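You operate a simulated robot arm through the tools that you are given. There is no shell and no other tool. Be economical: measure what you need, move in short steps, check, and stop when the job is done.

You are at the controls of a simulated two-armed robot. One attempt, no reset.

TASK
Pick up the carton marked "small" from the top of the island bench with one hand, pass it to the other hand and put it on the olive bench. Set down upright: carton.

The check looks at the end state, three seconds after you hand in, the way a careful person would. Anything else that was tipped, shoved, dropped, spilled or broken makes it a failure.

THE ROBOT
Two 7-joint arms with two-finger parallel grippers on one trunk, on a base that drives. Base frame: it is fixed to the floor where the robot stands at the start and does not move with it; the origin is under the middle of the robot, x ahead of it, y to its left, z up; the surface under the hand at the start is at about z = 880. Units: mm, degrees, N and s.
The left shoulder is at the start at [62, 197, 1129], the right one opposite. With the tool pointing down near the work surface each hand reaches from about 300 to 720 mm from the robot's upright axis, wherever it stands, measured 20 degrees to its own side. Places, roughly: olive bench [-1800, 400, 900]. Payload 1.57 kg a hand.
Tool frame (each hand has its own): the origin (TCP) lies between the finger pads and is the grasp point; the fingertips stand 30 mm ahead of it; z points along the fingers, y is the line along which they close. The gripper opens to 110 mm. The fingers are 24 mm wide and 12 mm thick; the gripper's body (48 by 112 mm) begins 78 mm behind the TCP.
Orientation is told as [roll, pitch, yaw] about the base's x, y, z axes, in that order, counted from this pose: with the fingers straight down and closing along the base's y, the tool's x points along the base's -x, its y along +y and its z along -z.

THE INTERFACE
- The arms move only by the tool play_rows. It takes "left_targets", "right_targets" or both (then of equal length, played together; a hand with none holds still); each is a list of rows, each an object of numbers (a shift or turn left out is 0, a gripper value left out holds the last): "gripper": the closure, from 0 (fully open) to 1 (shut); "x", "y", "z": the shift along the base's x, y, z in mm; "rx", "ry", "rz": the turn, a rotation vector about the base's x, y, z in degrees. In form: [{"gripper": .., "x": .., "y": .., "z": .., "rx": .., "ry": .., "rz": ..}, ...]. A call has 1 to 20 rows; each row is the pose to reach, as a shift and turn from the pose commanded when the call began. A row lasts 0.2 s, in which the tool goes at most 50 mm and 8.6 degrees; a call with a longer step from one row to the next is refused whole, and so is a gripper value outside its range. Where a pose cannot be reached the arm comes as near as it can. A force on the tool above 40 N (or 10 N above the force at the start of the call, whichever is more), or a blocked arm, ends the call early, and 0.2 s more pass. Each finger travels about 72 mm/s and halts on what it meets, pressing with about 36 N; the grip force reading is that of the motor and also rises with nothing between the fingers. The clock runs only during rows and for 0.2 s after the last one: add rows that repeat a pose to give the fingers time. It gives the time, the measured TCP pose, the force on the tool (base axes), the opening and the grip force at its end, in the units of the frame above (readings bear some noise), with the torque about the TCP (base axes, N m) and any sound that the robot's microphone picked up, and new pictures: "pictures" is both (left out), scene, wrist or none (wrist: the cameras of the hands that moved).
- Cameras (640 x 400 px; columns grow to the right, rows downward): "scene" is now at [102.7, -7.5, 1686.6]; the picture's right is [-0.15, -0.99, -0.00], its down [-0.84, 0.13, -0.52] and it looks along [0.51, -0.08, -0.85] (base axes); focal length 281 px, centre (320, 200). "left" rides on the left gripper at [70, -16, -141] in its tool frame; the picture's right is [0.23, 0.97, 0.00], its down [-0.85, 0.20, -0.48] and it looks along [-0.47, 0.11, 0.88] (tool axes); focal length 222 px, centre (320, 200). "right" rides on the right gripper at [70, 16, -141] in its tool frame; the picture's right is [-0.23, 0.97, 0.00], its down [-0.85, -0.20, -0.48] and it looks along [-0.47, -0.11, 0.88] (tool axes); focal length 222 px, centre (320, 200). There is no depth. A picture from a camera that has moved, and an enlarged one, comes with that camera's place and axes in the base frame and with its lens. The place of the scene camera against the robot may be out by one fixed shift of up to 18 mm in any direction.
- raise_lower(by): slides the trunk up (or, below 0, down) by that many mm; the arms and the scene camera ride with it, the base frame stays. It gives what a move gives, with no picture.
- steer(legs): drives the robot by 1 to 6 legs, each [ahead, left, turn to the left] in mm, mm and degrees, along the robot's own axes; the way and the turn of a leg run together, so that a leg with both is an arc; at most 1500 mm and 180 degrees a leg. The arms and the cameras ride along, it lands a little off, and it stops where it bumps. It gives what a move gives, and a new picture of the scene camera.
- head_to(pan, tilt): turns the head with the scene camera to pan (to the left, within 86 degrees either way) and tilt (down, from -29 to 69), counted from straight ahead of the robot. It gives what a move gives, and a new picture of the scene camera.
- inspect(camera, box): a new picture of the part [left, top, right, bottom] of that camera's present view, enlarged. It takes no simulated time.
- close_job(): hands the job in; it is judged then, once.

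Work in short steps. Places have to be worked out from the pictures, the camera data and where the tool is seen: move nearer, look again, correct. Check each grasp and each placing, and mend what went wrong. You have 120 turns and 260 pictures in all, those below and enlarged ones among them. Open the grippers and draw the arms clear of the work before you hand the job in, unless the task says otherwise; then end with one line.

The tools are called after "Emit:" as name(argument=value, ...) on one line, values as JSON. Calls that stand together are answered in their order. play_rows: Moves the arms, as the interface text tells. Its arguments: {"type":"object","properties":{"left_targets":{"type":"array"},"right_targets":{"type":"array"},"pictures":{"type":"string","enum":["both","scene","wrist","none"]}},"required":[]} The other tools are called the same way: raise_lower (by) slides the trunk up or down; steer (legs) drives the base; head_to (pan, tilt) turns the head that bears the scene camera; inspect (camera, box) takes an enlarged picture of a part of a camera's view; close_job () hands the job in.

At the start:

```text
clock: 0.0
left_ee_pos: [496.0, 112.0, 1155.2]
left_ee_rot: [0.0, 0.1, 0.0]
left_ft_force: [0.8, 0.0, 0.0]
left_torque: [0.0, 0.01, -0.03]
left_width: 110.2
left_finger_force: 0.0
right_ee_pos: [379.3, -243.9, 1108.6]
right_ee_rot: [0.1, 0.1, 0.0]
right_ft_force: [0.0, 0.2, -0.3]
right_torque: [0.01, 0.01, 0.0]
right_width: 110.1
right_finger_force: 0.0
trunk travel left (down, up): [-725.0, 265.0]
robot x, y, heading: [0.5, 1.3, -0.0]
head pan, tilt: [-8.6, 58.6]
```

scene: 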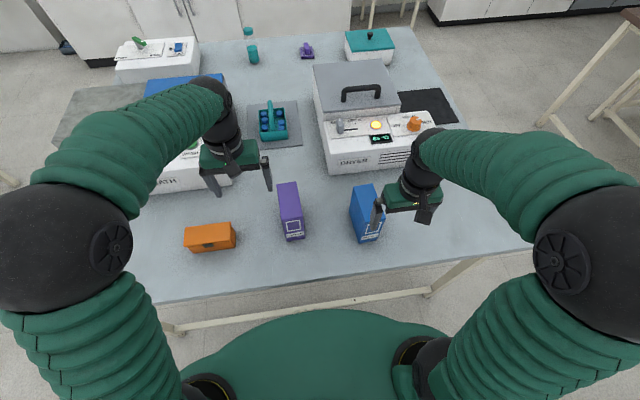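
right: 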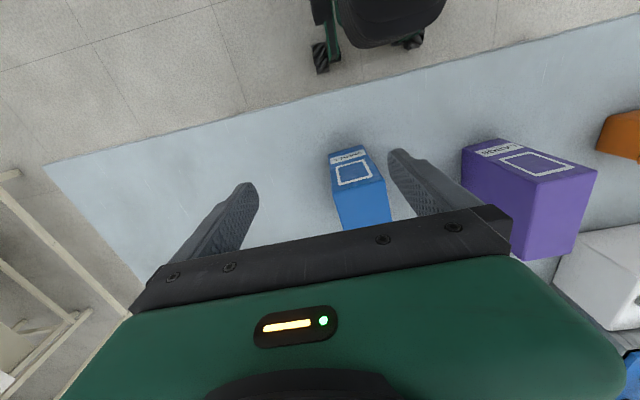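
left: 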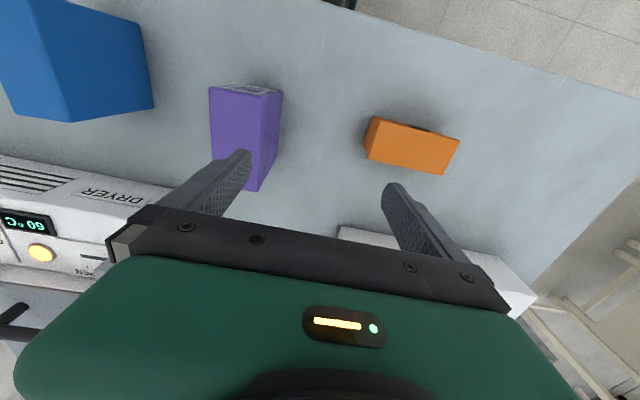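

I see a purple carton (seems "LARGE"), a blue carton and an orange one. I enlarge the labels to read them.

Emit:
inspect(camera="right", box=[300, 120, 420, 240])

Emit:
inspect(camera="right", box=[450, 100, 640, 260])

Emit:
inspect(camera="scene", box=[170, 160, 400, 270])

```text
3.33 times, centred on (360, 180) of right
camera zoom: at [309.5, -228.3, 1249.3], right [0.23, 0.97, 0.0], down [0.86, -0.2, 0.48], along [0.47, -0.11, -0.88], focal length 740 px, centre (187, 267)
```

zoom: 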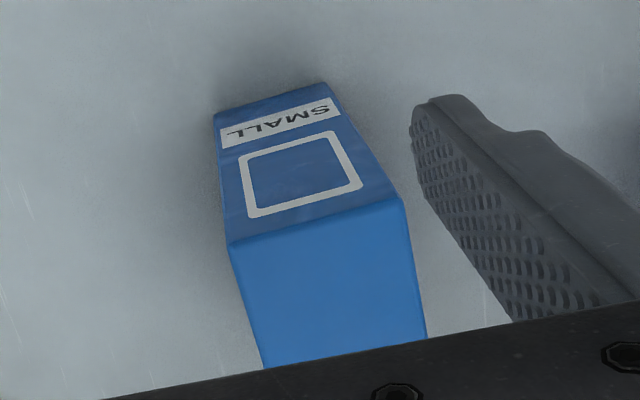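

```text
2.50 times, centred on (545, 180) of right
camera zoom: at [309.5, -228.3, 1249.3], right [0.23, 0.97, 0.0], down [0.86, -0.2, 0.48], along [0.47, -0.11, -0.88], focal length 555 px, centre (-242, 250)
```

zoom: 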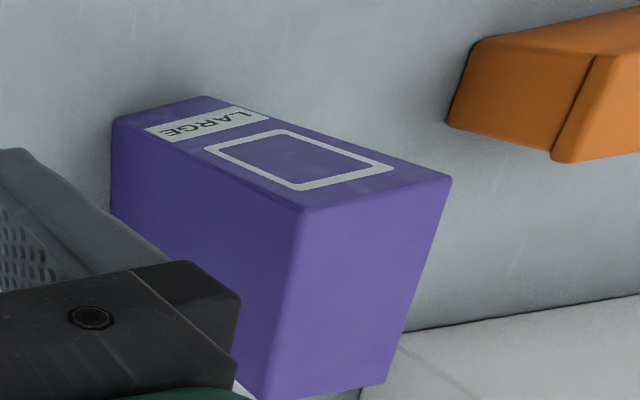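

```text
2.78 times, centred on (285, 215) of scene
camera zoom: at [102.7, -7.5, 1686.6], right [-0.15, -0.99, 0.0], down [-0.84, 0.13, -0.52], along [0.51, -0.08, -0.85], focal length 782 px, centre (417, 158)
```

zoom: 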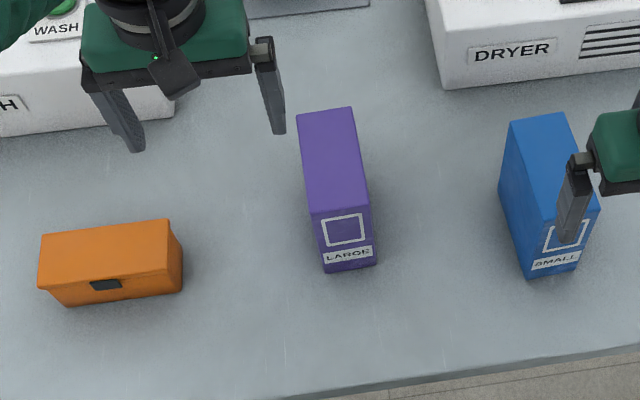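

The blue carton is the "SMALL" one. I put its centre near (477, -206), about 57 mm wide in y, 112 deep and 145 tall (top at z≈1025), with yaw about +5°. I'll bring the right hand above it at the present height and check.

Emit:
play_rows(right_targets=[{"x": 20, "y": 8, "z": 10, "gripper": 0}, {"x": 50, "y": 18, "z": 10, "rz": 2}, {"x": 80, "y": 28, "z": 10, "rz": 4}, {"x": 110, "y": 38, "z": 10, "rz": 5}, {"x": 110, "y": 38, "z": 10, "rz": 5}], pictures="both")

```text
clock: 1.2
left_ee_pos: [494.9, 113.1, 1155.5]
left_ee_rot: [0.0, 0.1, 0.0]
left_ft_force: [1.4, 0.7, -0.4]
left_torque: [0.01, -0.03, -0.02]
left_width: 110.0
left_finger_force: 0.0
right_ee_pos: [484.4, -205.9, 1119.5]
right_ee_rot: [0.1, 0.0, 5.1]
right_ft_force: [-0.5, 0.3, 0.6]
right_torque: [-0.04, 0.0, 0.01]
right_width: 110.0
right_finger_force: 0.0
trunk travel left (down, up): [-725.0, 265.0]
robot x, y, heading: [0.0, 3.1, 0.1]
head pan, tilt: [-8.6, 58.6]
camera scene: at [103.0, -7.3, 1686.6], right [-0.15, -0.99, 0.0], down [-0.84, 0.13, -0.52], along [0.51, -0.08, -0.85], focal length 281 px, centre (320, 200)
camera right: at [414.9, -196.6, 1260.1], right [0.14, 0.99, 0.0], down [0.87, -0.12, 0.48], along [0.47, -0.07, -0.88], focal length 222 px, centre (320, 200)
```

scene: 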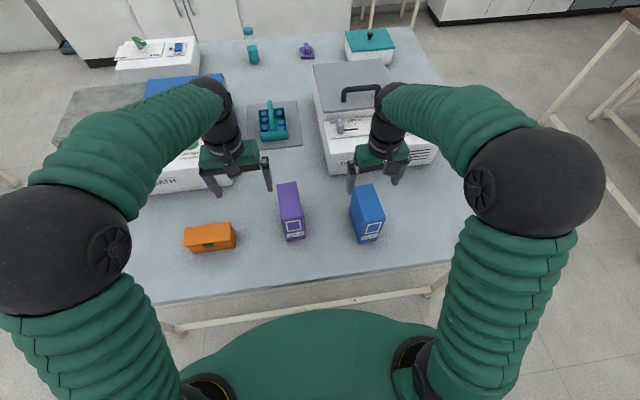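
right: 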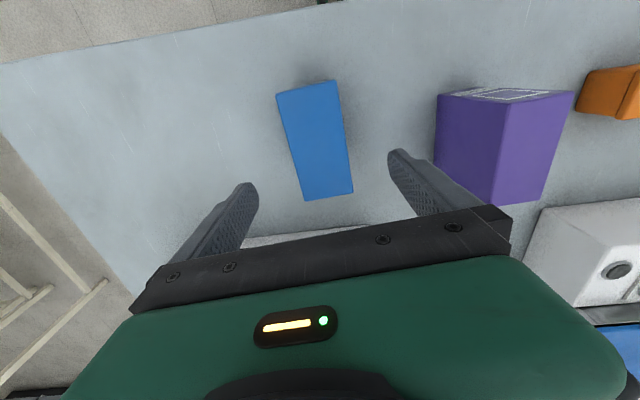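

The wrist view agrees: centre (479, -208), yaw ~4°, top at z≈1025. I descend to TCP z≈1000, slightly behind the carton's centre.

Emit:
play_rows(right_targets=[{"x": 5, "y": -1, "z": -30}, {"x": 10, "y": -1, "z": -60}, {"x": 10, "y": -1, "z": -85}, {"x": 10, "y": -1, "z": -105}, {"x": 10, "y": -1, "z": -118}, {"x": 10, "y": -1, "z": -118}])

```text
clock: 2.6
left_ee_pos: [494.3, 112.8, 1156.6]
left_ee_rot: [-0.1, 0.0, 0.0]
left_ft_force: [0.0, -0.1, -0.2]
left_torque: [0.05, 0.01, 0.0]
left_width: 109.9
left_finger_force: 0.1
right_ee_pos: [495.2, -208.6, 999.7]
right_ee_rot: [0.1, 0.0, 5.0]
right_ft_force: [-0.5, -0.7, 0.0]
right_torque: [-0.01, 0.01, 0.02]
right_width: 109.8
right_finger_force: 0.1
trunk travel left (down, up): [-725.0, 265.0]
robot x, y, heading: [-2.1, 0.3, -0.1]
head pan, tilt: [-8.6, 58.6]
camera scene: at [102.8, -7.4, 1686.6], right [-0.15, -0.99, 0.0], down [-0.84, 0.13, -0.52], along [0.51, -0.08, -0.85], focal length 281 px, centre (320, 200)
camera right: at [425.3, -198.5, 1141.4], right [0.14, 0.99, 0.0], down [0.87, -0.12, 0.48], along [0.47, -0.07, -0.88], focal length 222 px, centre (320, 200)
```

scene: 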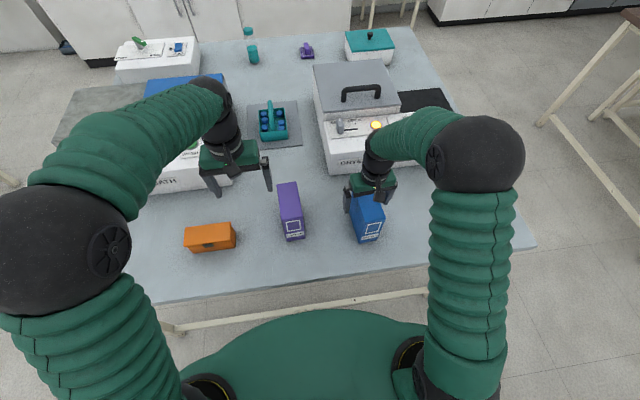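
right: 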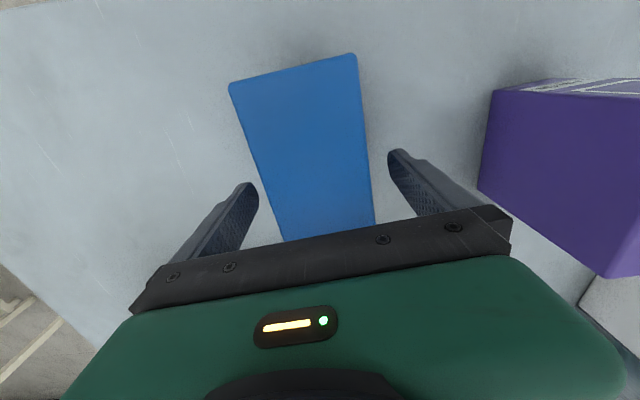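

The carton sits between the fingers with room on both sides, so I close the right gripper.

Emit:
play_rows(right_targets=[{"gripper": 0.3}, {"gripper": 0.6}, {"gripper": 1}, {"gripper": 1}, {"gripper": 1}, {"gripper": 1}], pictures="wrist")

```text
clock: 4.0
left_ee_pos: [496.6, 113.1, 1155.6]
left_ee_rot: [0.0, 0.0, 0.1]
left_ft_force: [0.4, -0.6, 0.5]
left_torque: [0.02, -0.01, 0.02]
left_width: 110.2
left_finger_force: 0.0
right_ee_pos: [495.5, -207.5, 1000.0]
right_ee_rot: [0.1, 0.0, 5.0]
right_ft_force: [-0.8, 1.1, 0.2]
right_torque: [0.02, -0.05, 0.01]
right_width: 59.9
right_finger_force: 35.7
trunk travel left (down, up): [-725.0, 265.0]
robot x, y, heading: [0.5, -0.5, -0.1]
head pan, tilt: [-8.6, 58.6]
camera right: at [426.0, -198.5, 1141.2], right [0.14, 0.99, 0.0], down [0.87, -0.12, 0.48], along [0.47, -0.07, -0.88], focal length 222 px, centre (320, 200)
```

right: 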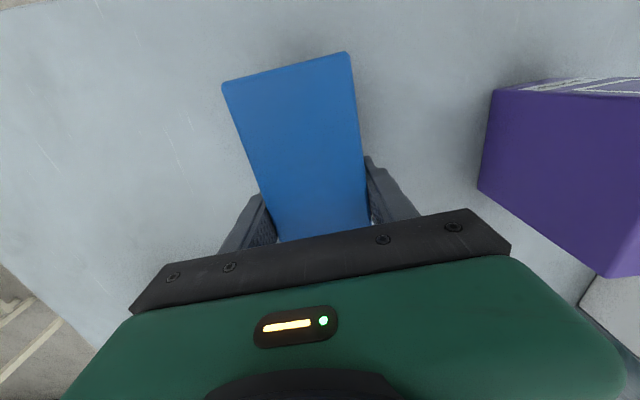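

Gripped at 60 mm with 36 N. I lift it straight up by 150 mm.

Emit:
play_rows(right_targets=[{"z": 10}, {"z": 30}, {"z": 55}, {"z": 80}, {"z": 105}, {"z": 130}, {"z": 150}, {"z": 150}])

```text
clock: 5.8
left_ee_pos: [496.4, 112.4, 1154.9]
left_ee_rot: [-0.1, 0.0, 0.0]
left_ft_force: [-0.5, 0.2, 0.5]
left_torque: [0.0, 0.04, 0.01]
left_width: 110.0
left_finger_force: 0.1
right_ee_pos: [497.8, -206.1, 1150.6]
right_ee_rot: [0.0, 0.0, 4.9]
right_ft_force: [0.2, -1.8, -3.0]
right_torque: [0.02, -0.06, 0.03]
right_width: 59.7
right_finger_force: 36.7
trunk travel left (down, up): [-725.0, 265.0]
robot x, y, heading: [3.0, 1.0, -0.0]
head pan, tilt: [-8.6, 58.6]
camera scene: at [104.2, -7.6, 1686.5], right [-0.15, -0.99, 0.0], down [-0.85, 0.13, -0.52], along [0.51, -0.08, -0.86], focal length 281 px, centre (320, 200)
camera right: at [427.2, -197.7, 1293.1], right [0.14, 0.99, 0.0], down [0.87, -0.12, 0.48], along [0.47, -0.07, -0.88], focal length 222 px, centre (320, 200)
```

scene: 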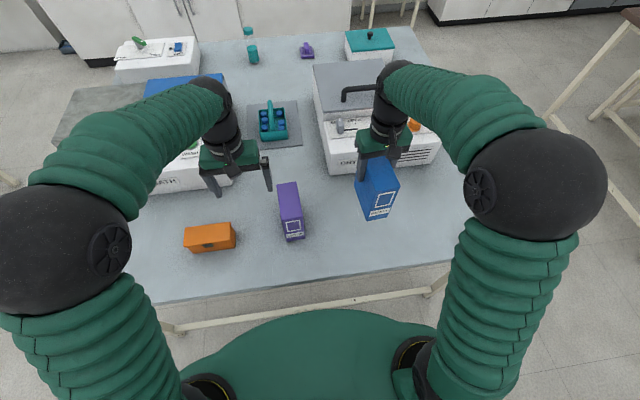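
right: 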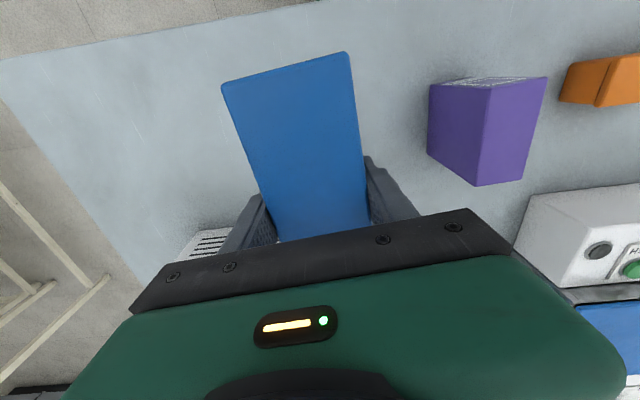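

Lifted cleanly, and it's light (~0.3 kg). Before backing off I look left and right for obstacles.

Emit:
head_to(pan=86, tilt=25)

Emit:
head_to(pan=-86, tilt=25)

```text
clock: 7.5
left_ee_pos: [496.2, 112.7, 1156.2]
left_ee_rot: [0.0, -0.1, 0.1]
left_ft_force: [-0.2, 0.3, -0.5]
left_torque: [-0.01, 0.0, -0.02]
left_width: 110.1
left_finger_force: 0.1
right_ee_pos: [497.6, -205.9, 1151.3]
right_ee_rot: [0.1, 0.1, 4.9]
right_ft_force: [-0.5, -0.2, -3.6]
right_torque: [-0.05, -0.07, 0.0]
right_width: 59.6
right_finger_force: 36.3
trunk travel left (down, up): [-725.0, 265.0]
robot x, y, heading: [1.0, -0.6, -0.1]
head pan, tilt: [85.9, 25.0]
camera scene: at [43.0, 94.5, 1735.1], right [1.0, -0.07, 0.0], down [-0.03, -0.42, -0.91], along [0.06, 0.9, -0.42], focal length 281 px, centre (320, 200)
```

scene: 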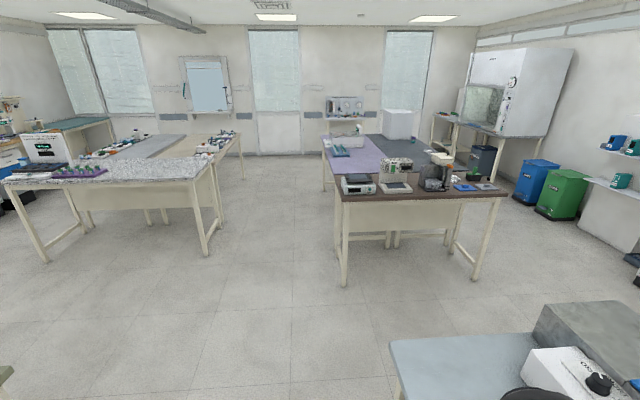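

```text
clock: 10.1
left_ee_pos: [495.6, 112.8, 1155.1]
left_ee_rot: [0.0, 0.0, 0.0]
left_ft_force: [0.3, 0.5, -0.1]
left_torque: [0.02, 0.03, 0.01]
left_width: 109.9
left_finger_force: 0.0
right_ee_pos: [498.9, -205.8, 1150.9]
right_ee_rot: [0.1, 0.0, 5.0]
right_ft_force: [-0.4, 0.1, -2.4]
right_torque: [0.0, -0.07, -0.01]
right_width: 59.7
right_finger_force: 36.2
trunk travel left (down, up): [-725.0, 265.0]
robot x, y, heading: [2.7, 2.7, 0.0]
head pan, tilt: [-85.9, 25.0]
camera scene: at [43.0, -89.4, 1735.1], right [-1.0, -0.07, 0.0], down [-0.03, 0.42, -0.91], along [0.06, -0.9, -0.42], focal length 281 px, centre (320, 200)
```

scene: 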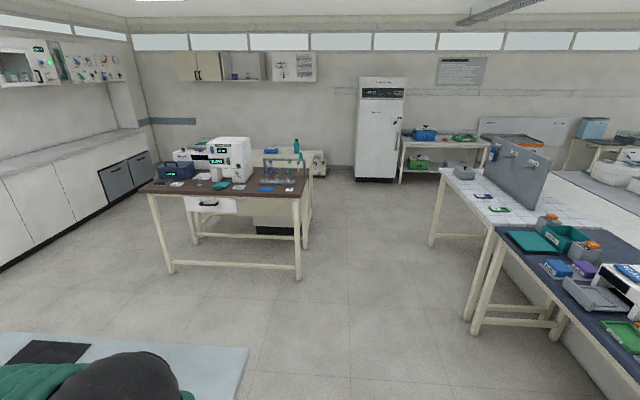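

The olive bench's near edge seems to lie around x≈-900, so there's an aisle of about 1.2 m. I back up 250 mm to do the handover clear of the island, with the head looking ahead and down.

Emit:
steer(legs=[[-250, 0, 0]])

Emit:
head_to(pan=0, tilt=50)

```text
clock: 11.9
left_ee_pos: [244.4, 108.6, 1154.6]
left_ee_rot: [0.0, 0.2, -0.4]
left_ft_force: [1.0, 0.7, -0.5]
left_torque: [-0.02, 0.02, 0.0]
left_width: 110.2
left_finger_force: 0.2
right_ee_pos: [244.6, -210.3, 1150.3]
right_ee_rot: [0.1, 0.1, 4.6]
right_ft_force: [-0.3, 0.5, -3.6]
right_torque: [0.01, -0.08, -0.01]
right_width: 59.6
right_finger_force: 35.9
trunk travel left (down, up): [-725.0, 265.0]
robot x, y, heading: [-255.9, -5.8, -0.4]
head pan, tilt: [-85.9, 25.0]
camera scene: at [-207.2, -88.7, 1734.9], right [-1.0, -0.06, 0.01], down [-0.03, 0.42, -0.91], along [0.06, -0.9, -0.42], focal length 281 px, centre (320, 200)
```

scene: 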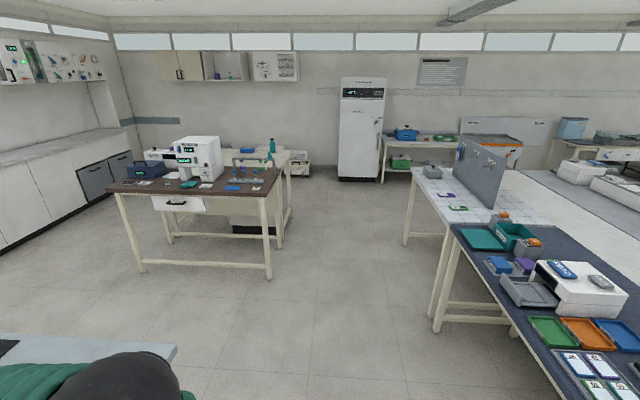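

```text
clock: 13.5
left_ee_pos: [240.4, 109.7, 1156.7]
left_ee_rot: [-0.1, -0.1, -0.4]
left_ft_force: [-0.3, -0.5, 0.0]
left_torque: [-0.02, 0.01, -0.01]
left_width: 109.9
left_finger_force: 0.2
right_ee_pos: [239.6, -209.6, 1152.0]
right_ee_rot: [0.0, -0.2, 4.6]
right_ft_force: [-0.6, 0.2, -2.4]
right_torque: [-0.01, -0.05, 0.02]
right_width: 59.8
right_finger_force: 36.3
trunk travel left (down, up): [-725.0, 265.0]
robot x, y, heading: [-251.1, 2.3, -0.5]
head pan, tilt: [0.0, 50.0]
camera scene: at [-141.2, 2.7, 1697.5], right [-0.01, -1.0, 0.0], down [-0.77, 0.01, -0.64], along [0.64, 0.0, -0.77], focal length 281 px, centre (320, 200)
```

scene: 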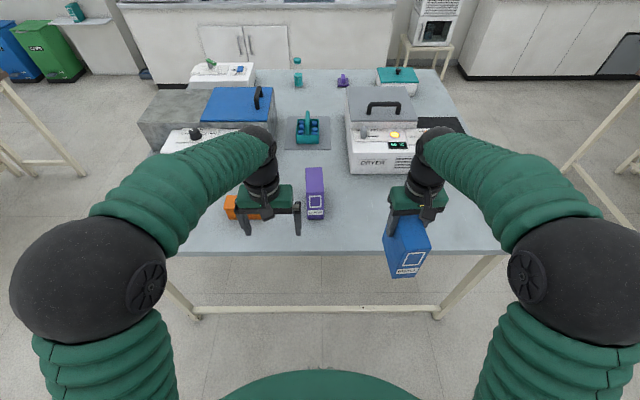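

Now I back up a bit more, then turn the left hand to point forward and about 25° down (ry -65), so it can take the carton's lower half from the front while the right holds the top.

Emit:
steer(legs=[[-140, 0, 0]])

Emit:
play_rows(left_targets=[{"x": -5, "y": 10, "ry": -8, "gripper": 0}, {"x": -10, "y": 20, "ry": -16}, {"x": -15, "y": 30, "ry": -24}, {"x": -20, "y": 40, "ry": -32}, {"x": -25, "y": 50, "ry": -40}, {"x": -30, "y": 50, "ry": -48}, {"x": -35, "y": 50, "ry": -56}, {"x": -40, "y": 50, "ry": -62}, {"x": -40, "y": 50, "ry": -65}, {"x": -40, "y": 50, "ry": -65}])

```text
clock: 14.8
left_ee_pos: [108.3, 110.3, 1155.3]
left_ee_rot: [0.0, 0.0, -0.5]
left_ft_force: [-0.1, -0.5, 0.4]
left_torque: [-0.01, 0.0, 0.01]
left_width: 109.8
left_finger_force: 0.1
right_ee_pos: [106.5, -208.9, 1151.8]
right_ee_rot: [0.1, 0.0, 4.5]
right_ft_force: [-0.2, -0.9, -3.3]
right_torque: [0.0, -0.03, 0.01]
right_width: 59.8
right_finger_force: 35.5
trunk travel left (down, up): [-725.0, 265.0]
robot x, y, heading: [-388.2, 4.7, -0.4]
head pan, tilt: [0.0, 50.0]
camera scene: at [-271.2, 3.3, 1697.1], right [-0.01, -1.0, 0.0], down [-0.77, 0.01, -0.64], along [0.64, -0.01, -0.77], focal length 281 px, centre (320, 200)
```

scene: 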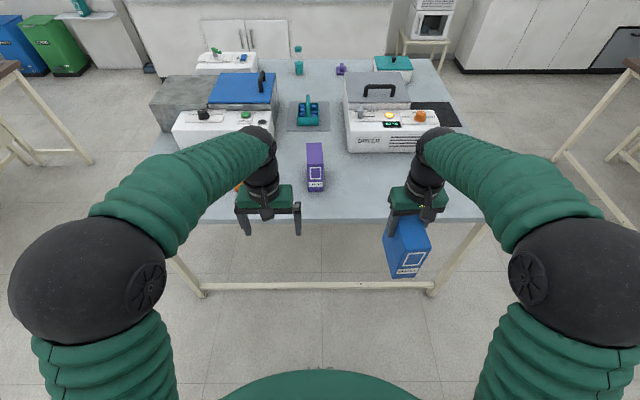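

```text
clock: 17.1
left_ee_pos: [128.8, 143.8, 1179.0]
left_ee_rot: [1.2, -65.3, -1.2]
left_ft_force: [0.3, 0.7, 0.5]
left_torque: [-0.02, 0.01, 0.0]
left_width: 109.9
left_finger_force: 0.1
left hand out of reach, approached as far as the arm can: row 6, 7, 8, 9, 10
right_ee_pos: [99.6, -209.4, 1154.0]
right_ee_rot: [0.1, -0.3, 4.4]
right_ft_force: [-0.3, 0.8, -3.1]
right_torque: [0.02, -0.07, 0.0]
right_width: 59.7
right_finger_force: 35.6
trunk travel left (down, up): [-725.0, 265.0]
robot x, y, heading: [-389.3, 1.4, -0.5]
head pan, tilt: [0.0, 50.0]
camera scene: at [-278.3, 3.0, 1697.7], right [-0.01, -1.0, 0.0], down [-0.77, 0.01, -0.64], along [0.64, -0.01, -0.77], focal length 281 px, centre (320, 200)
camera left: at [-30.3, 127.7, 1173.8], right [-0.09, 0.98, -0.2], down [-0.08, 0.19, 0.98], along [0.99, 0.1, 0.06], focal length 222 px, centre (320, 200)
```

scene: 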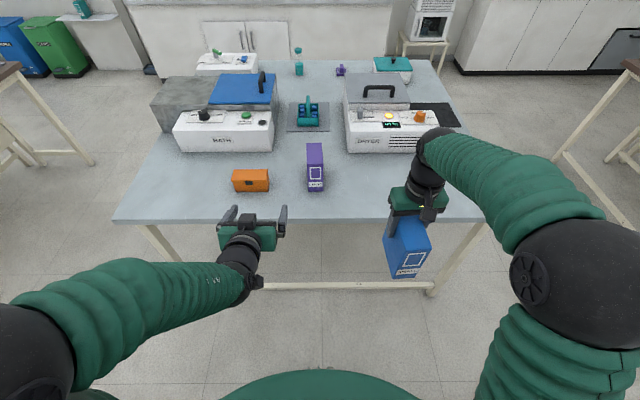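
left: 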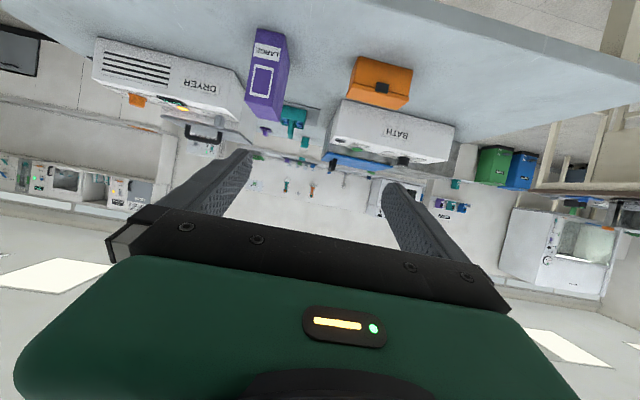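

The left hand points forward at robot-frame (518, 143, 1179), near its inner limit, so the carton should be held further out. I move the right hand out and across to robot-frame (650, 40, 1189), straightening its yaw.

Emit:
play_rows(right_targets=[{"x": 30, "z": 10, "rz": -1}, {"x": 60, "y": 10, "z": 20, "rz": -2}, {"x": 90, "y": 30, "z": 30, "rz": -3}, {"x": 120, "y": 60, "z": 35, "rz": -4}, {"x": 145, "y": 95, "z": 35, "rz": -5}, {"x": 161, "y": 130, "z": 35, "rz": -5}, {"x": 161, "y": 165, "z": 35, "rz": -5}, {"x": 161, "y": 200, "z": 35, "rz": -5}, {"x": 161, "y": 230, "z": 35, "rz": -5}, {"x": 161, "y": 249, "z": 35, "rz": -5}, {"x": 161, "y": 249, "z": 35, "rz": -5}])

```text
clock: 19.4
left_ee_pos: [129.2, 147.4, 1177.3]
left_ee_rot: [0.9, -65.1, -1.0]
left_ft_force: [0.2, 0.2, 0.1]
left_torque: [0.0, 0.01, 0.0]
left_width: 109.7
left_finger_force: 0.0
right_ee_pos: [228.7, 18.5, 1174.2]
right_ee_rot: [-0.1, -0.3, -0.4]
right_ft_force: [-0.3, -0.2, -2.7]
right_torque: [0.01, -0.05, 0.01]
right_width: 60.0
right_finger_force: 35.6
right hand out of reach, approached as far as the arm can: row 6, 7, 8, 9, 10, 11
trunk travel left (down, up): [-725.0, 265.0]
robot x, y, heading: [-392.0, 0.9, -0.8]
head pan, tilt: [0.0, 50.0]
camera scene: at [-274.8, 6.1, 1697.4], right [-0.01, -1.0, 0.0], down [-0.77, 0.01, -0.64], along [0.64, -0.01, -0.77], focal length 281 px, centre (320, 200)
camera right: at [159.0, 35.1, 1316.6], right [0.24, 0.97, 0.0], down [0.85, -0.21, 0.48], along [0.47, -0.11, -0.88], focal length 222 px, centre (320, 200)
```

scene: 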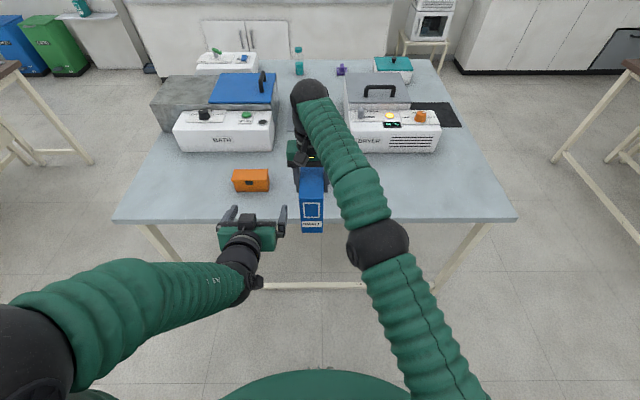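
right: 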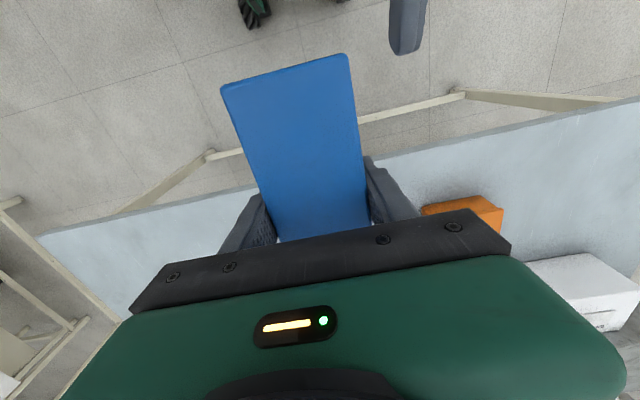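

The right hand stops at robot-frame (621, 18, 1174), its reach limit; the carton's front face is at x≈155 in base. I try pulling the left hand back and down, then checking before sliding sideways.

Emit:
play_rows(left_targets=[{"x": -10, "z": -20}, {"x": -25, "z": -40}, {"x": -35, "z": -55}, {"x": -35, "z": -60}, {"x": -35, "z": -60}], pictures="scene")

```text
clock: 20.6
left_ee_pos: [129.9, 126.6, 1117.9]
left_ee_rot: [1.0, -65.2, -1.1]
left_ft_force: [0.3, -0.2, 0.1]
left_torque: [0.02, -0.01, 0.0]
left_width: 110.1
left_finger_force: 0.0
left hand out of reach, approached as far as the arm can: row 1, 2, 3, 4, 5
right_ee_pos: [227.9, 18.3, 1176.5]
right_ee_rot: [0.1, -0.2, -0.5]
right_ft_force: [-0.1, 0.4, -3.5]
right_torque: [-0.02, -0.05, 0.02]
right_width: 59.6
right_finger_force: 35.9
trunk travel left (down, up): [-725.0, 265.0]
robot x, y, heading: [-389.5, -0.4, -0.5]
head pan, tilt: [0.0, 50.0]
camera scene: at [-274.9, 5.6, 1697.4], right [-0.01, -1.0, 0.0], down [-0.77, 0.01, -0.64], along [0.64, -0.01, -0.77], focal length 281 px, centre (320, 200)
```

scene: 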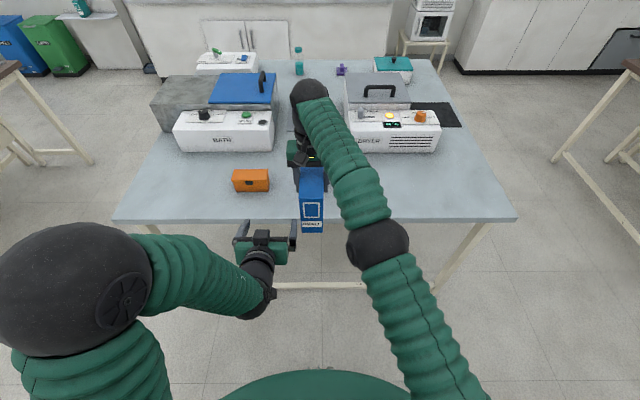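

The left hand's inner limit stays at x≈130 with this pose, so instead I'll lower the carton into the open left fingers from above. First the left hand goes down and inward beneath the carton's height, to roughly (130, 60, 998).

Emit:
play_rows(left_targets=[{"x": 35, "y": 0, "z": -20}, {"x": 70, "y": 0, "z": -50}, {"x": 70, "y": 0, "z": -80}, {"x": 70, "y": -20, "z": -97}, {"x": 70, "y": -50, "z": -97}, {"x": 70, "y": -75, "z": -97}, {"x": 70, "y": -100, "z": -97}, {"x": 70, "y": -100, "z": -97}], pictures="scene")

```text
clock: 22.4
left_ee_pos: [197.4, 28.7, 1018.4]
left_ee_rot: [1.3, -64.9, -1.3]
left_ft_force: [-7.6, 15.6, -26.7]
left_torque: [1.14, -1.48, -1.25]
left_width: 96.1
left_finger_force: 0.0
right_ee_pos: [229.0, 18.3, 1178.0]
right_ee_rot: [-0.1, -0.4, -0.5]
right_ft_force: [7.2, -16.0, 23.3]
right_torque: [-3.28, 1.07, 1.66]
right_width: 90.7
right_finger_force: 36.1
trunk travel left (down, up): [-725.0, 265.0]
robot x, y, heading: [-386.0, 6.3, -0.4]
head pan, tilt: [0.0, 50.0]
camera scene: at [-274.0, 5.2, 1697.3], right [-0.01, -1.0, 0.0], down [-0.77, 0.01, -0.64], along [0.64, -0.01, -0.77], focal length 281 px, centre (320, 200)
```

scene: 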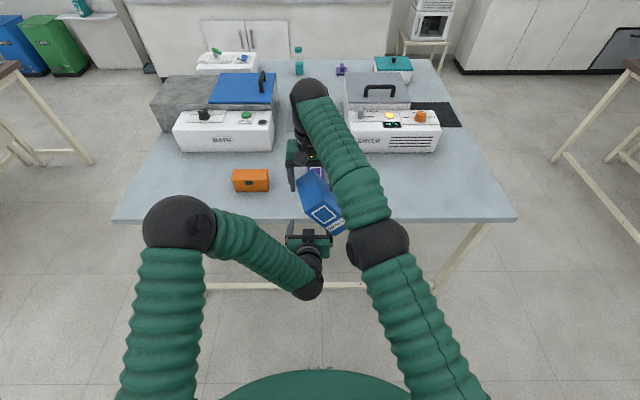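

The left finger has bumped the carton and twisted it in the right grip (opening 90 mm), since the shifts count from the pose actually reached. I look closely before doing anything.

Emit:
inspect(camera="scene", box=[260, 120, 400, 300])

Emit:
inspect(camera="right", box=[0, 0, 640, 400])

Emit:
inspect(camera="left", box=[0, 0, 640, 400])

```text
2.22 times, centred on (330, 210) of scene
camera zoom: at [-274.0, 5.2, 1697.3], right [-0.01, -1.0, 0.0], down [-0.77, 0.01, -0.64], along [0.64, -0.01, -0.77], focal length 625 px, centre (298, 178)
```

zoom: 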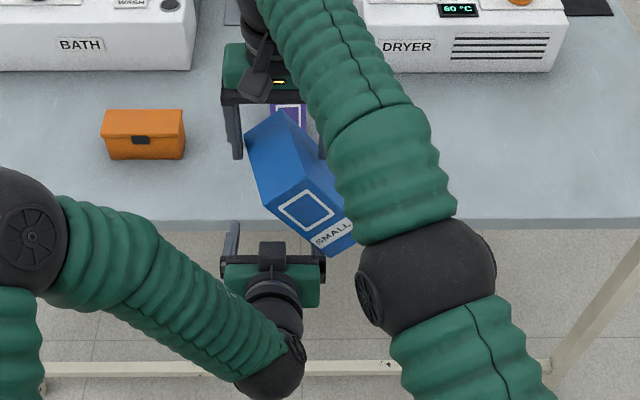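

```text
1.00 times, centred on (320, 200) of right (not enlarged: the box is as wide or as high as the picture)
camera zoom: at [159.4, 34.2, 1317.9], right [0.24, 0.97, 0.0], down [0.85, -0.21, 0.49], along [0.47, -0.12, -0.87], focal length 222 px, centre (320, 200)
```

zoom: 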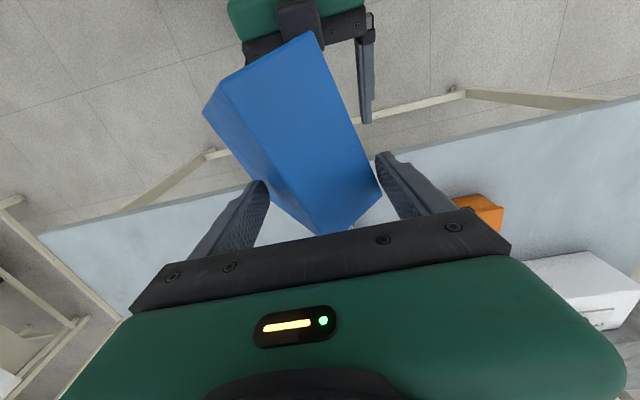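

```text
1.00 times, centred on (320, 200) of left (not enlarged: the box is as wide or as high as the picture)
camera zoom: at [39.6, 12.1, 1015.4], right [-0.09, 0.98, -0.2], down [-0.07, 0.19, 0.98], along [0.99, 0.1, 0.05], focal length 222 px, centre (320, 200)
```

zoom: 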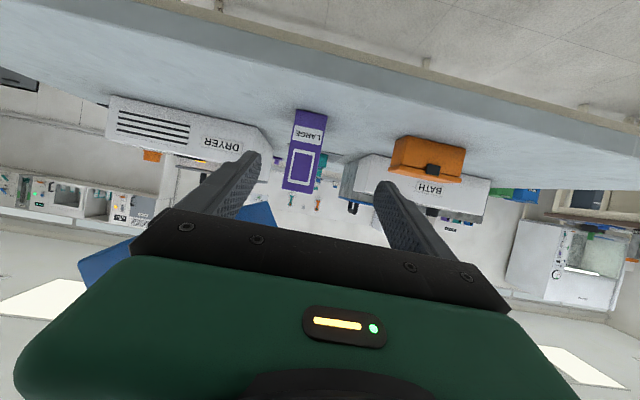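

The carton is wedged askew between the right fingers and leaning on the left hand. To make any slip harmless I carry everything as it stands back over the carton's empty original spot on the island: right 210 mm, then ahead.

Emit:
steer(legs=[[0, -215, 0], [140, 0, 0], [130, 0, 0]])

```text
clock: 25.9
left_ee_pos: [464.4, -174.3, 1020.8]
left_ee_rot: [0.9, -65.3, 0.0]
left_ft_force: [-3.8, 15.3, -10.2]
left_torque: [0.04, -0.69, -1.12]
left_width: 96.2
left_finger_force: 0.0
right_ee_pos: [494.6, -185.8, 1176.1]
right_ee_rot: [-0.2, -0.3, 0.4]
right_ft_force: [4.5, -14.6, 6.0]
right_torque: [-2.23, 0.3, 1.47]
right_width: 91.0
right_finger_force: 35.9
trunk travel left (down, up): [-725.0, 265.0]
robot x, y, heading: [-119.4, -207.5, 0.4]
head pan, tilt: [0.0, 50.0]
camera scene: at [-10.0, -204.1, 1697.5], right [0.01, -1.0, 0.0], down [-0.77, -0.01, -0.64], along [0.64, 0.0, -0.77], focal length 281 px, centre (320, 200)
```

scene: 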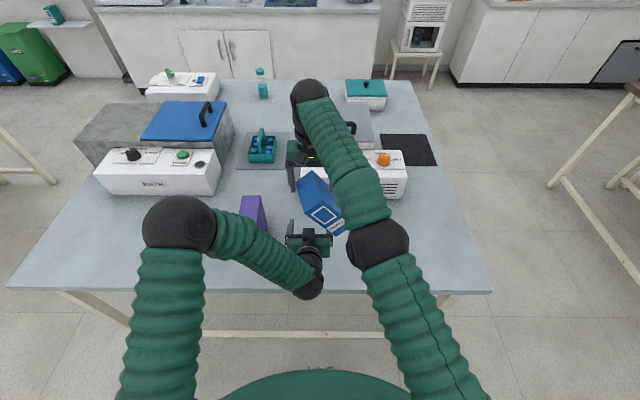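

Still held. I lower the trunk 70 mm so a slip would be only a small drop.

Emit:
raise_lower(by=-70)

Emit:
inspect(camera="scene", box=[220, 130, 420, 310])

Emit:
inspect(camera="right", box=[0, 0, 640, 400])

Emit:
inspect(camera="left", box=[0, 0, 640, 400])

```text
clock: 27.0
left_ee_pos: [462.0, -175.8, 948.9]
left_ee_rot: [1.2, -65.2, -0.4]
left_ft_force: [-5.0, 14.9, -18.1]
left_torque: [0.61, -1.21, -1.16]
left_width: 96.5
left_finger_force: 0.0
right_ee_pos: [494.8, -186.6, 1108.2]
right_ee_rot: [-0.2, -0.5, 0.3]
right_ft_force: [5.8, -15.5, 15.9]
right_torque: [-2.71, 0.93, 1.57]
right_width: 88.3
right_finger_force: 36.7
trunk travel left (down, up): [-655.0, 335.0]
robot x, y, heading: [-120.7, -213.1, 0.1]
head pan, tilt: [0.0, 50.0]
```

```text
2.22 times, centred on (320, 220) of scene
camera zoom: at [-8.6, -206.2, 1627.5], right [0.01, -1.0, 0.0], down [-0.77, 0.0, -0.64], along [0.64, 0.0, -0.77], focal length 625 px, centre (320, 156)
```

zoom: 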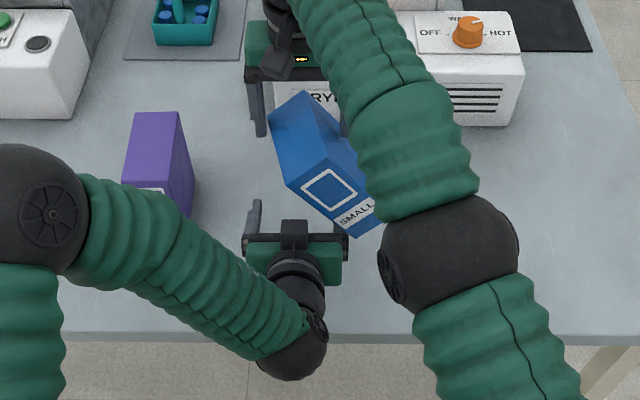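

```text
1.00 times, centred on (320, 200) of right (not enlarged: the box is as wide or as high as the picture)
camera zoom: at [424.2, -170.4, 1249.2], right [0.22, 0.98, 0.0], down [0.85, -0.19, 0.49], along [0.47, -0.11, -0.87], focal length 222 px, centre (320, 200)
```

zoom: 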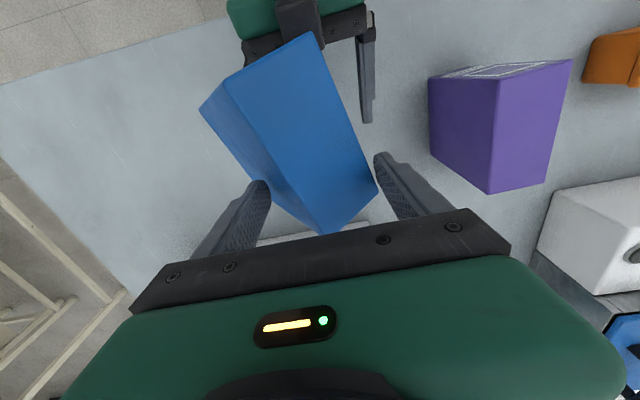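

```text
1.00 times, centred on (320, 200) of left (not enlarged: the box is as wide or as high as the picture)
camera zoom: at [304.4, -194.5, 947.3], right [-0.11, 0.97, -0.2], down [-0.08, 0.19, 0.98], along [0.99, 0.12, 0.06], focal length 222 px, centre (320, 200)
```

zoom: 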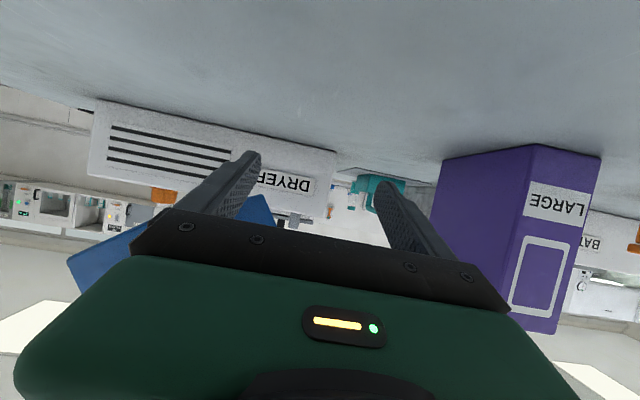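

The carton is tilted but steady, ~60 mm above the bench. I withdraw the left hand slowly (toward +y and slightly down) so the grip can square the carton again.

Emit:
play_rows(left_targets=[{"y": 4, "z": -4}, {"y": 8, "z": -8}, {"y": 12, "z": -12}, {"y": 16, "z": -15}, {"y": 20, "z": -15}, {"y": 24, "z": -15}], pictures="scene")

Emit:
inspect(camera="right", box=[0, 0, 640, 400])

```text
clock: 28.4
left_ee_pos: [462.6, -151.7, 937.4]
left_ee_rot: [1.1, -65.3, -0.3]
left_ft_force: [-3.5, 4.7, -4.8]
left_torque: [0.22, -0.49, -0.49]
left_width: 106.2
left_finger_force: 0.1
right_ee_pos: [494.0, -184.4, 1107.4]
right_ee_rot: [-0.1, -0.3, 0.3]
right_ft_force: [4.5, -4.4, 2.9]
right_torque: [-0.66, -0.11, 0.55]
right_width: 75.8
right_finger_force: 36.4
trunk travel left (down, up): [-655.0, 335.0]
robot x, y, heading: [-122.8, -209.7, 0.6]
head pan, tilt: [0.0, 50.0]
camera scene: at [-7.5, -205.3, 1627.3], right [0.01, -1.0, 0.0], down [-0.77, -0.01, -0.64], along [0.64, 0.0, -0.77], focal length 281 px, centre (320, 200)
```

scene: 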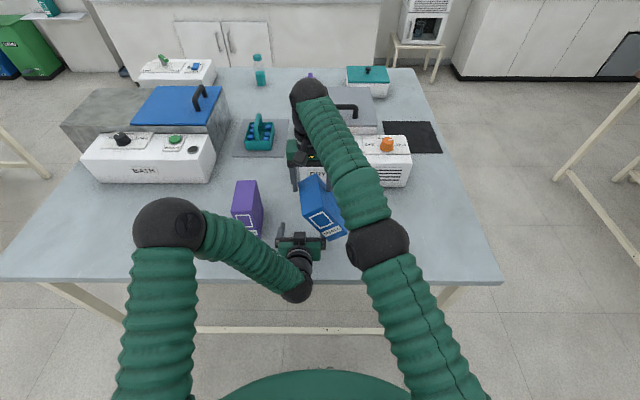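

```text
1.00 times, centred on (320, 200) of right (not enlarged: the box is as wide or as high as the picture)
camera zoom: at [424.9, -169.3, 1248.1], right [0.22, 0.98, 0.0], down [0.85, -0.19, 0.48], along [0.47, -0.11, -0.88], focal length 222 px, centre (320, 200)
```

zoom: 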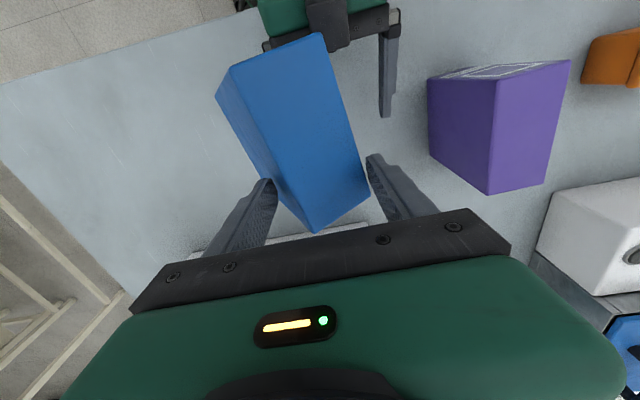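

It is squaring up (opening 91→76). I continue withdrawing.

Emit:
play_rows(left_targets=[{"y": 4}, {"y": 8}, {"x": -2, "y": 12}, {"x": -4, "y": 16}, {"x": -6, "y": 20}, {"x": -8, "y": 24}], pictures="scene")

Emit:
inspect(camera="right", box=[0, 0, 640, 400])

```text
clock: 29.8
left_ee_pos: [454.6, -128.3, 937.2]
left_ee_rot: [1.0, -65.3, -0.1]
left_ft_force: [1.0, 4.6, -1.8]
left_torque: [-0.09, -0.03, -0.12]
left_width: 106.1
left_finger_force: 0.1
right_ee_pos: [495.5, -185.1, 1107.3]
right_ee_rot: [-0.2, -0.2, 0.4]
right_ft_force: [-1.8, -4.8, -1.4]
right_torque: [-0.52, 0.28, 0.47]
right_width: 67.3
right_finger_force: 35.9
trunk travel left (down, up): [-655.0, 335.0]
robot x, y, heading: [-119.3, -212.0, 0.4]
head pan, tilt: [0.0, 50.0]
camera scene: at [-7.8, -205.1, 1627.4], right [0.01, -1.0, 0.0], down [-0.77, -0.01, -0.64], along [0.64, 0.0, -0.77], focal length 281 px, centre (320, 200)
```

scene: 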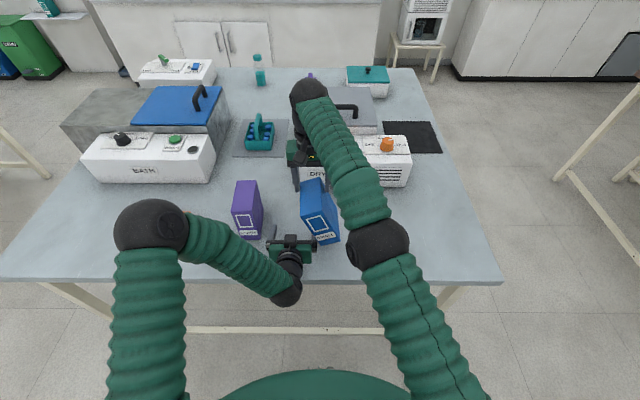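

```text
1.00 times, centred on (320, 200) of right (not enlarged: the box is as wide or as high as the picture)
camera zoom: at [424.8, -169.2, 1247.7], right [0.22, 0.98, 0.0], down [0.85, -0.19, 0.48], along [0.47, -0.11, -0.88], focal length 222 px, centre (320, 200)
```

zoom: 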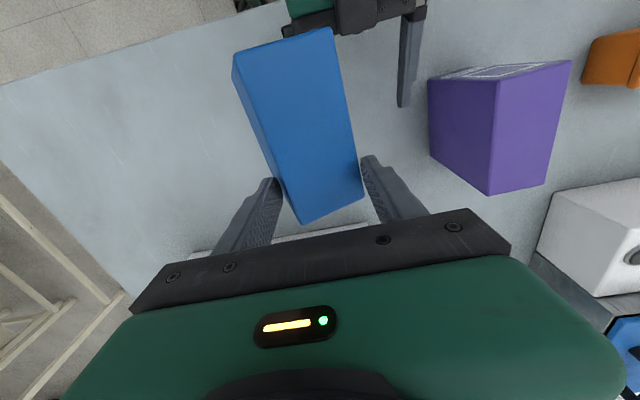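

Almost square now. I pull the left hand straight back to slide its finger off the carton.

Emit:
play_rows(left_targets=[{"x": -10, "y": 4}, {"x": -20, "y": 8}, {"x": -30, "y": 10}, {"x": -40, "y": 10}, {"x": -50, "y": 10}, {"x": -60, "y": 10}], pictures="scene")

Emit:
inspect(camera="right", box=[0, 0, 640, 400])

```text
clock: 31.2
left_ee_pos: [397.0, -120.0, 936.1]
left_ee_rot: [1.0, -65.3, -0.1]
left_ft_force: [1.1, 2.2, -0.3]
left_torque: [0.04, 0.01, 0.06]
left_width: 108.9
left_finger_force: 0.0
right_ee_pos: [495.1, -184.9, 1107.2]
right_ee_rot: [-0.1, -0.3, 0.5]
right_ft_force: [-0.3, -1.1, -2.5]
right_torque: [-0.16, 0.0, 0.11]
right_width: 63.2
right_finger_force: 35.6
trunk travel left (down, up): [-655.0, 335.0]
robot x, y, heading: [-119.3, -210.0, 0.5]
head pan, tilt: [0.0, 50.0]
camera scene: at [-8.0, -205.3, 1627.4], right [0.01, -1.0, 0.0], down [-0.77, -0.01, -0.64], along [0.64, 0.0, -0.77], focal length 281 px, centre (320, 200)
```

scene: 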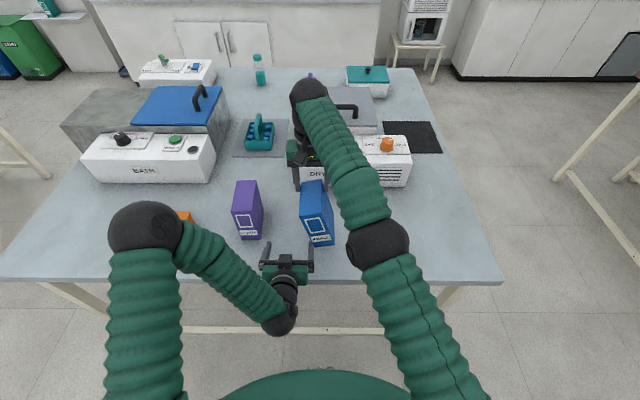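

```text
1.00 times, centred on (320, 200) of right (not enlarged: the box is as wide or as high as the picture)
camera zoom: at [424.7, -169.3, 1248.0], right [0.22, 0.98, 0.0], down [0.85, -0.19, 0.48], along [0.47, -0.11, -0.88], focal length 222 px, centre (320, 200)
```

zoom: 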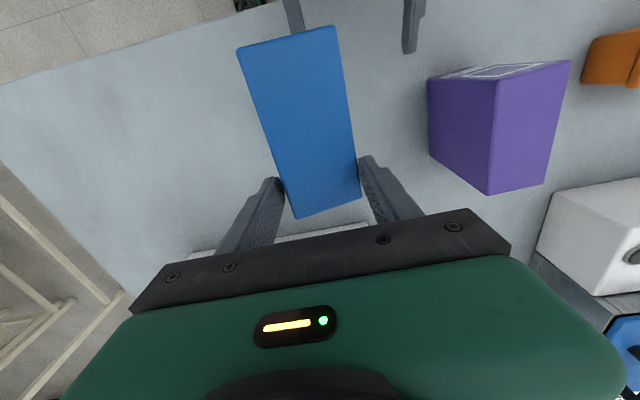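

The carton is upright again, but it has slid down to the right fingertips (top ≈1080, bottom ≈933), and the left finger is just below it. I move the left hand aside (+y, clear of the purple carton whose front is at x≈463), then set the carton down for a fresh grasp.

Emit:
play_rows(left_targets=[{"x": -5, "y": 5, "z": -2}, {"x": -10, "y": 15, "z": -4}, {"x": -10, "y": 25, "z": -4}, {"x": -10, "y": 35, "z": -4}, {"x": -10, "y": 45, "z": -4}, {"x": -10, "y": 52, "z": -4}], pictures="both")

Emit:
inspect(camera="scene", box=[220, 130, 400, 300])

```text
clock: 32.6
left_ee_pos: [384.7, -72.8, 934.5]
left_ee_rot: [1.4, -65.2, -0.1]
left_ft_force: [-0.2, 0.3, -0.2]
left_torque: [0.0, 0.01, 0.01]
left_width: 109.9
left_finger_force: 0.1
left hand out of reach, approached as far as the arm can: row 5, 6
right_ee_pos: [495.3, -185.3, 1107.4]
right_ee_rot: [-0.2, -0.3, 0.5]
right_ft_force: [0.9, 0.1, -3.2]
right_torque: [0.08, -0.1, -0.03]
right_width: 61.7
right_finger_force: 36.1
trunk travel left (down, up): [-655.0, 335.0]
robot x, y, heading: [-124.2, -209.0, 0.3]
head pan, tilt: [0.0, 50.0]
camera scene: at [-7.8, -205.0, 1627.4], right [0.01, -1.0, 0.0], down [-0.77, -0.01, -0.64], along [0.64, 0.0, -0.77], focal length 281 px, centre (320, 200)
camera left: at [226.0, -93.7, 930.7], right [-0.11, 0.97, -0.2], down [-0.08, 0.19, 0.98], along [0.99, 0.13, 0.06], focal length 222 px, centre (320, 200)
```

scene: 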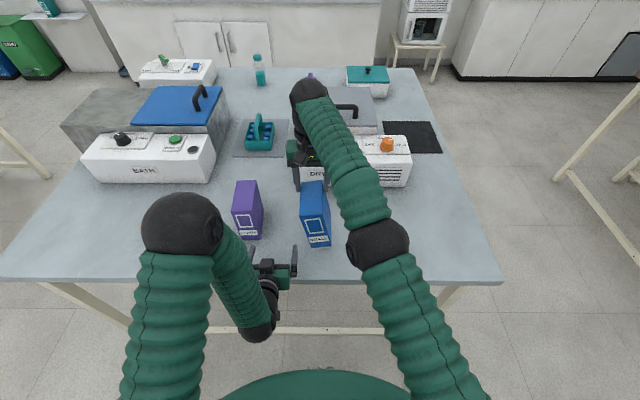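
left: 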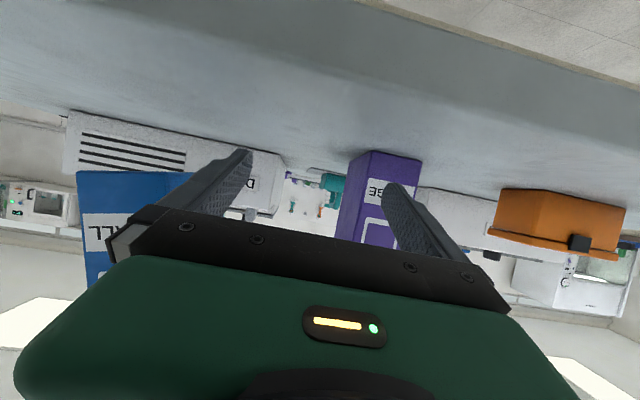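

```text
2.35 times, centred on (310, 215) of scene
camera zoom: at [-7.8, -205.0, 1627.4], right [0.01, -1.0, 0.0], down [-0.77, -0.01, -0.64], along [0.64, 0.0, -0.77], focal length 662 px, centre (344, 165)
```

zoom: 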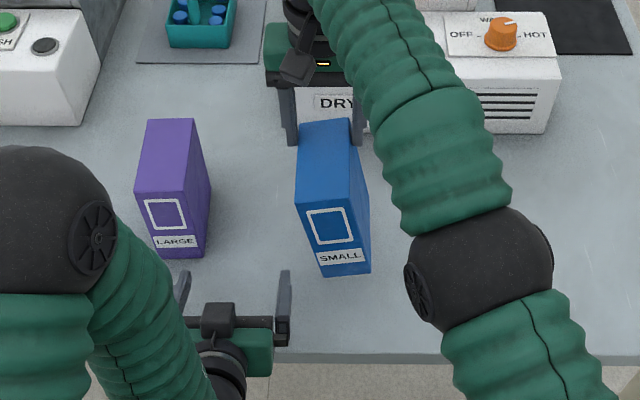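

The left hand is clear. I lower the right hand gently to find the bench.

Emit:
play_rows(right_targets=[{"z": -10}, {"z": -20}, {"z": -30}, {"z": -38}, {"z": -44}], pictures="wrist")

```text
clock: 33.8
left_ee_pos: [383.6, -74.3, 935.0]
left_ee_rot: [1.5, -65.2, -0.2]
left_ft_force: [-0.8, 0.7, 0.3]
left_torque: [-0.04, 0.01, -0.01]
left_width: 109.8
left_finger_force: 0.2
right_ee_pos: [493.4, -186.9, 1063.7]
right_ee_rot: [-0.1, -0.3, 0.3]
right_ft_force: [-0.3, -0.5, -3.0]
right_torque: [0.04, -0.12, 0.01]
right_width: 61.5
right_finger_force: 36.4
trunk travel left (down, up): [-655.0, 335.0]
robot x, y, heading: [-121.9, -212.2, 0.4]
head pan, tilt: [0.0, 50.0]
camera right: at [422.7, -171.5, 1204.2], right [0.22, 0.98, 0.0], down [0.85, -0.19, 0.48], along [0.47, -0.11, -0.87], focal length 222 px, centre (320, 200)
```

right: 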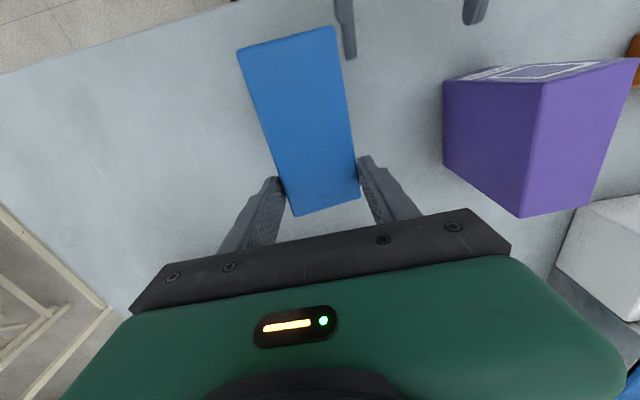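

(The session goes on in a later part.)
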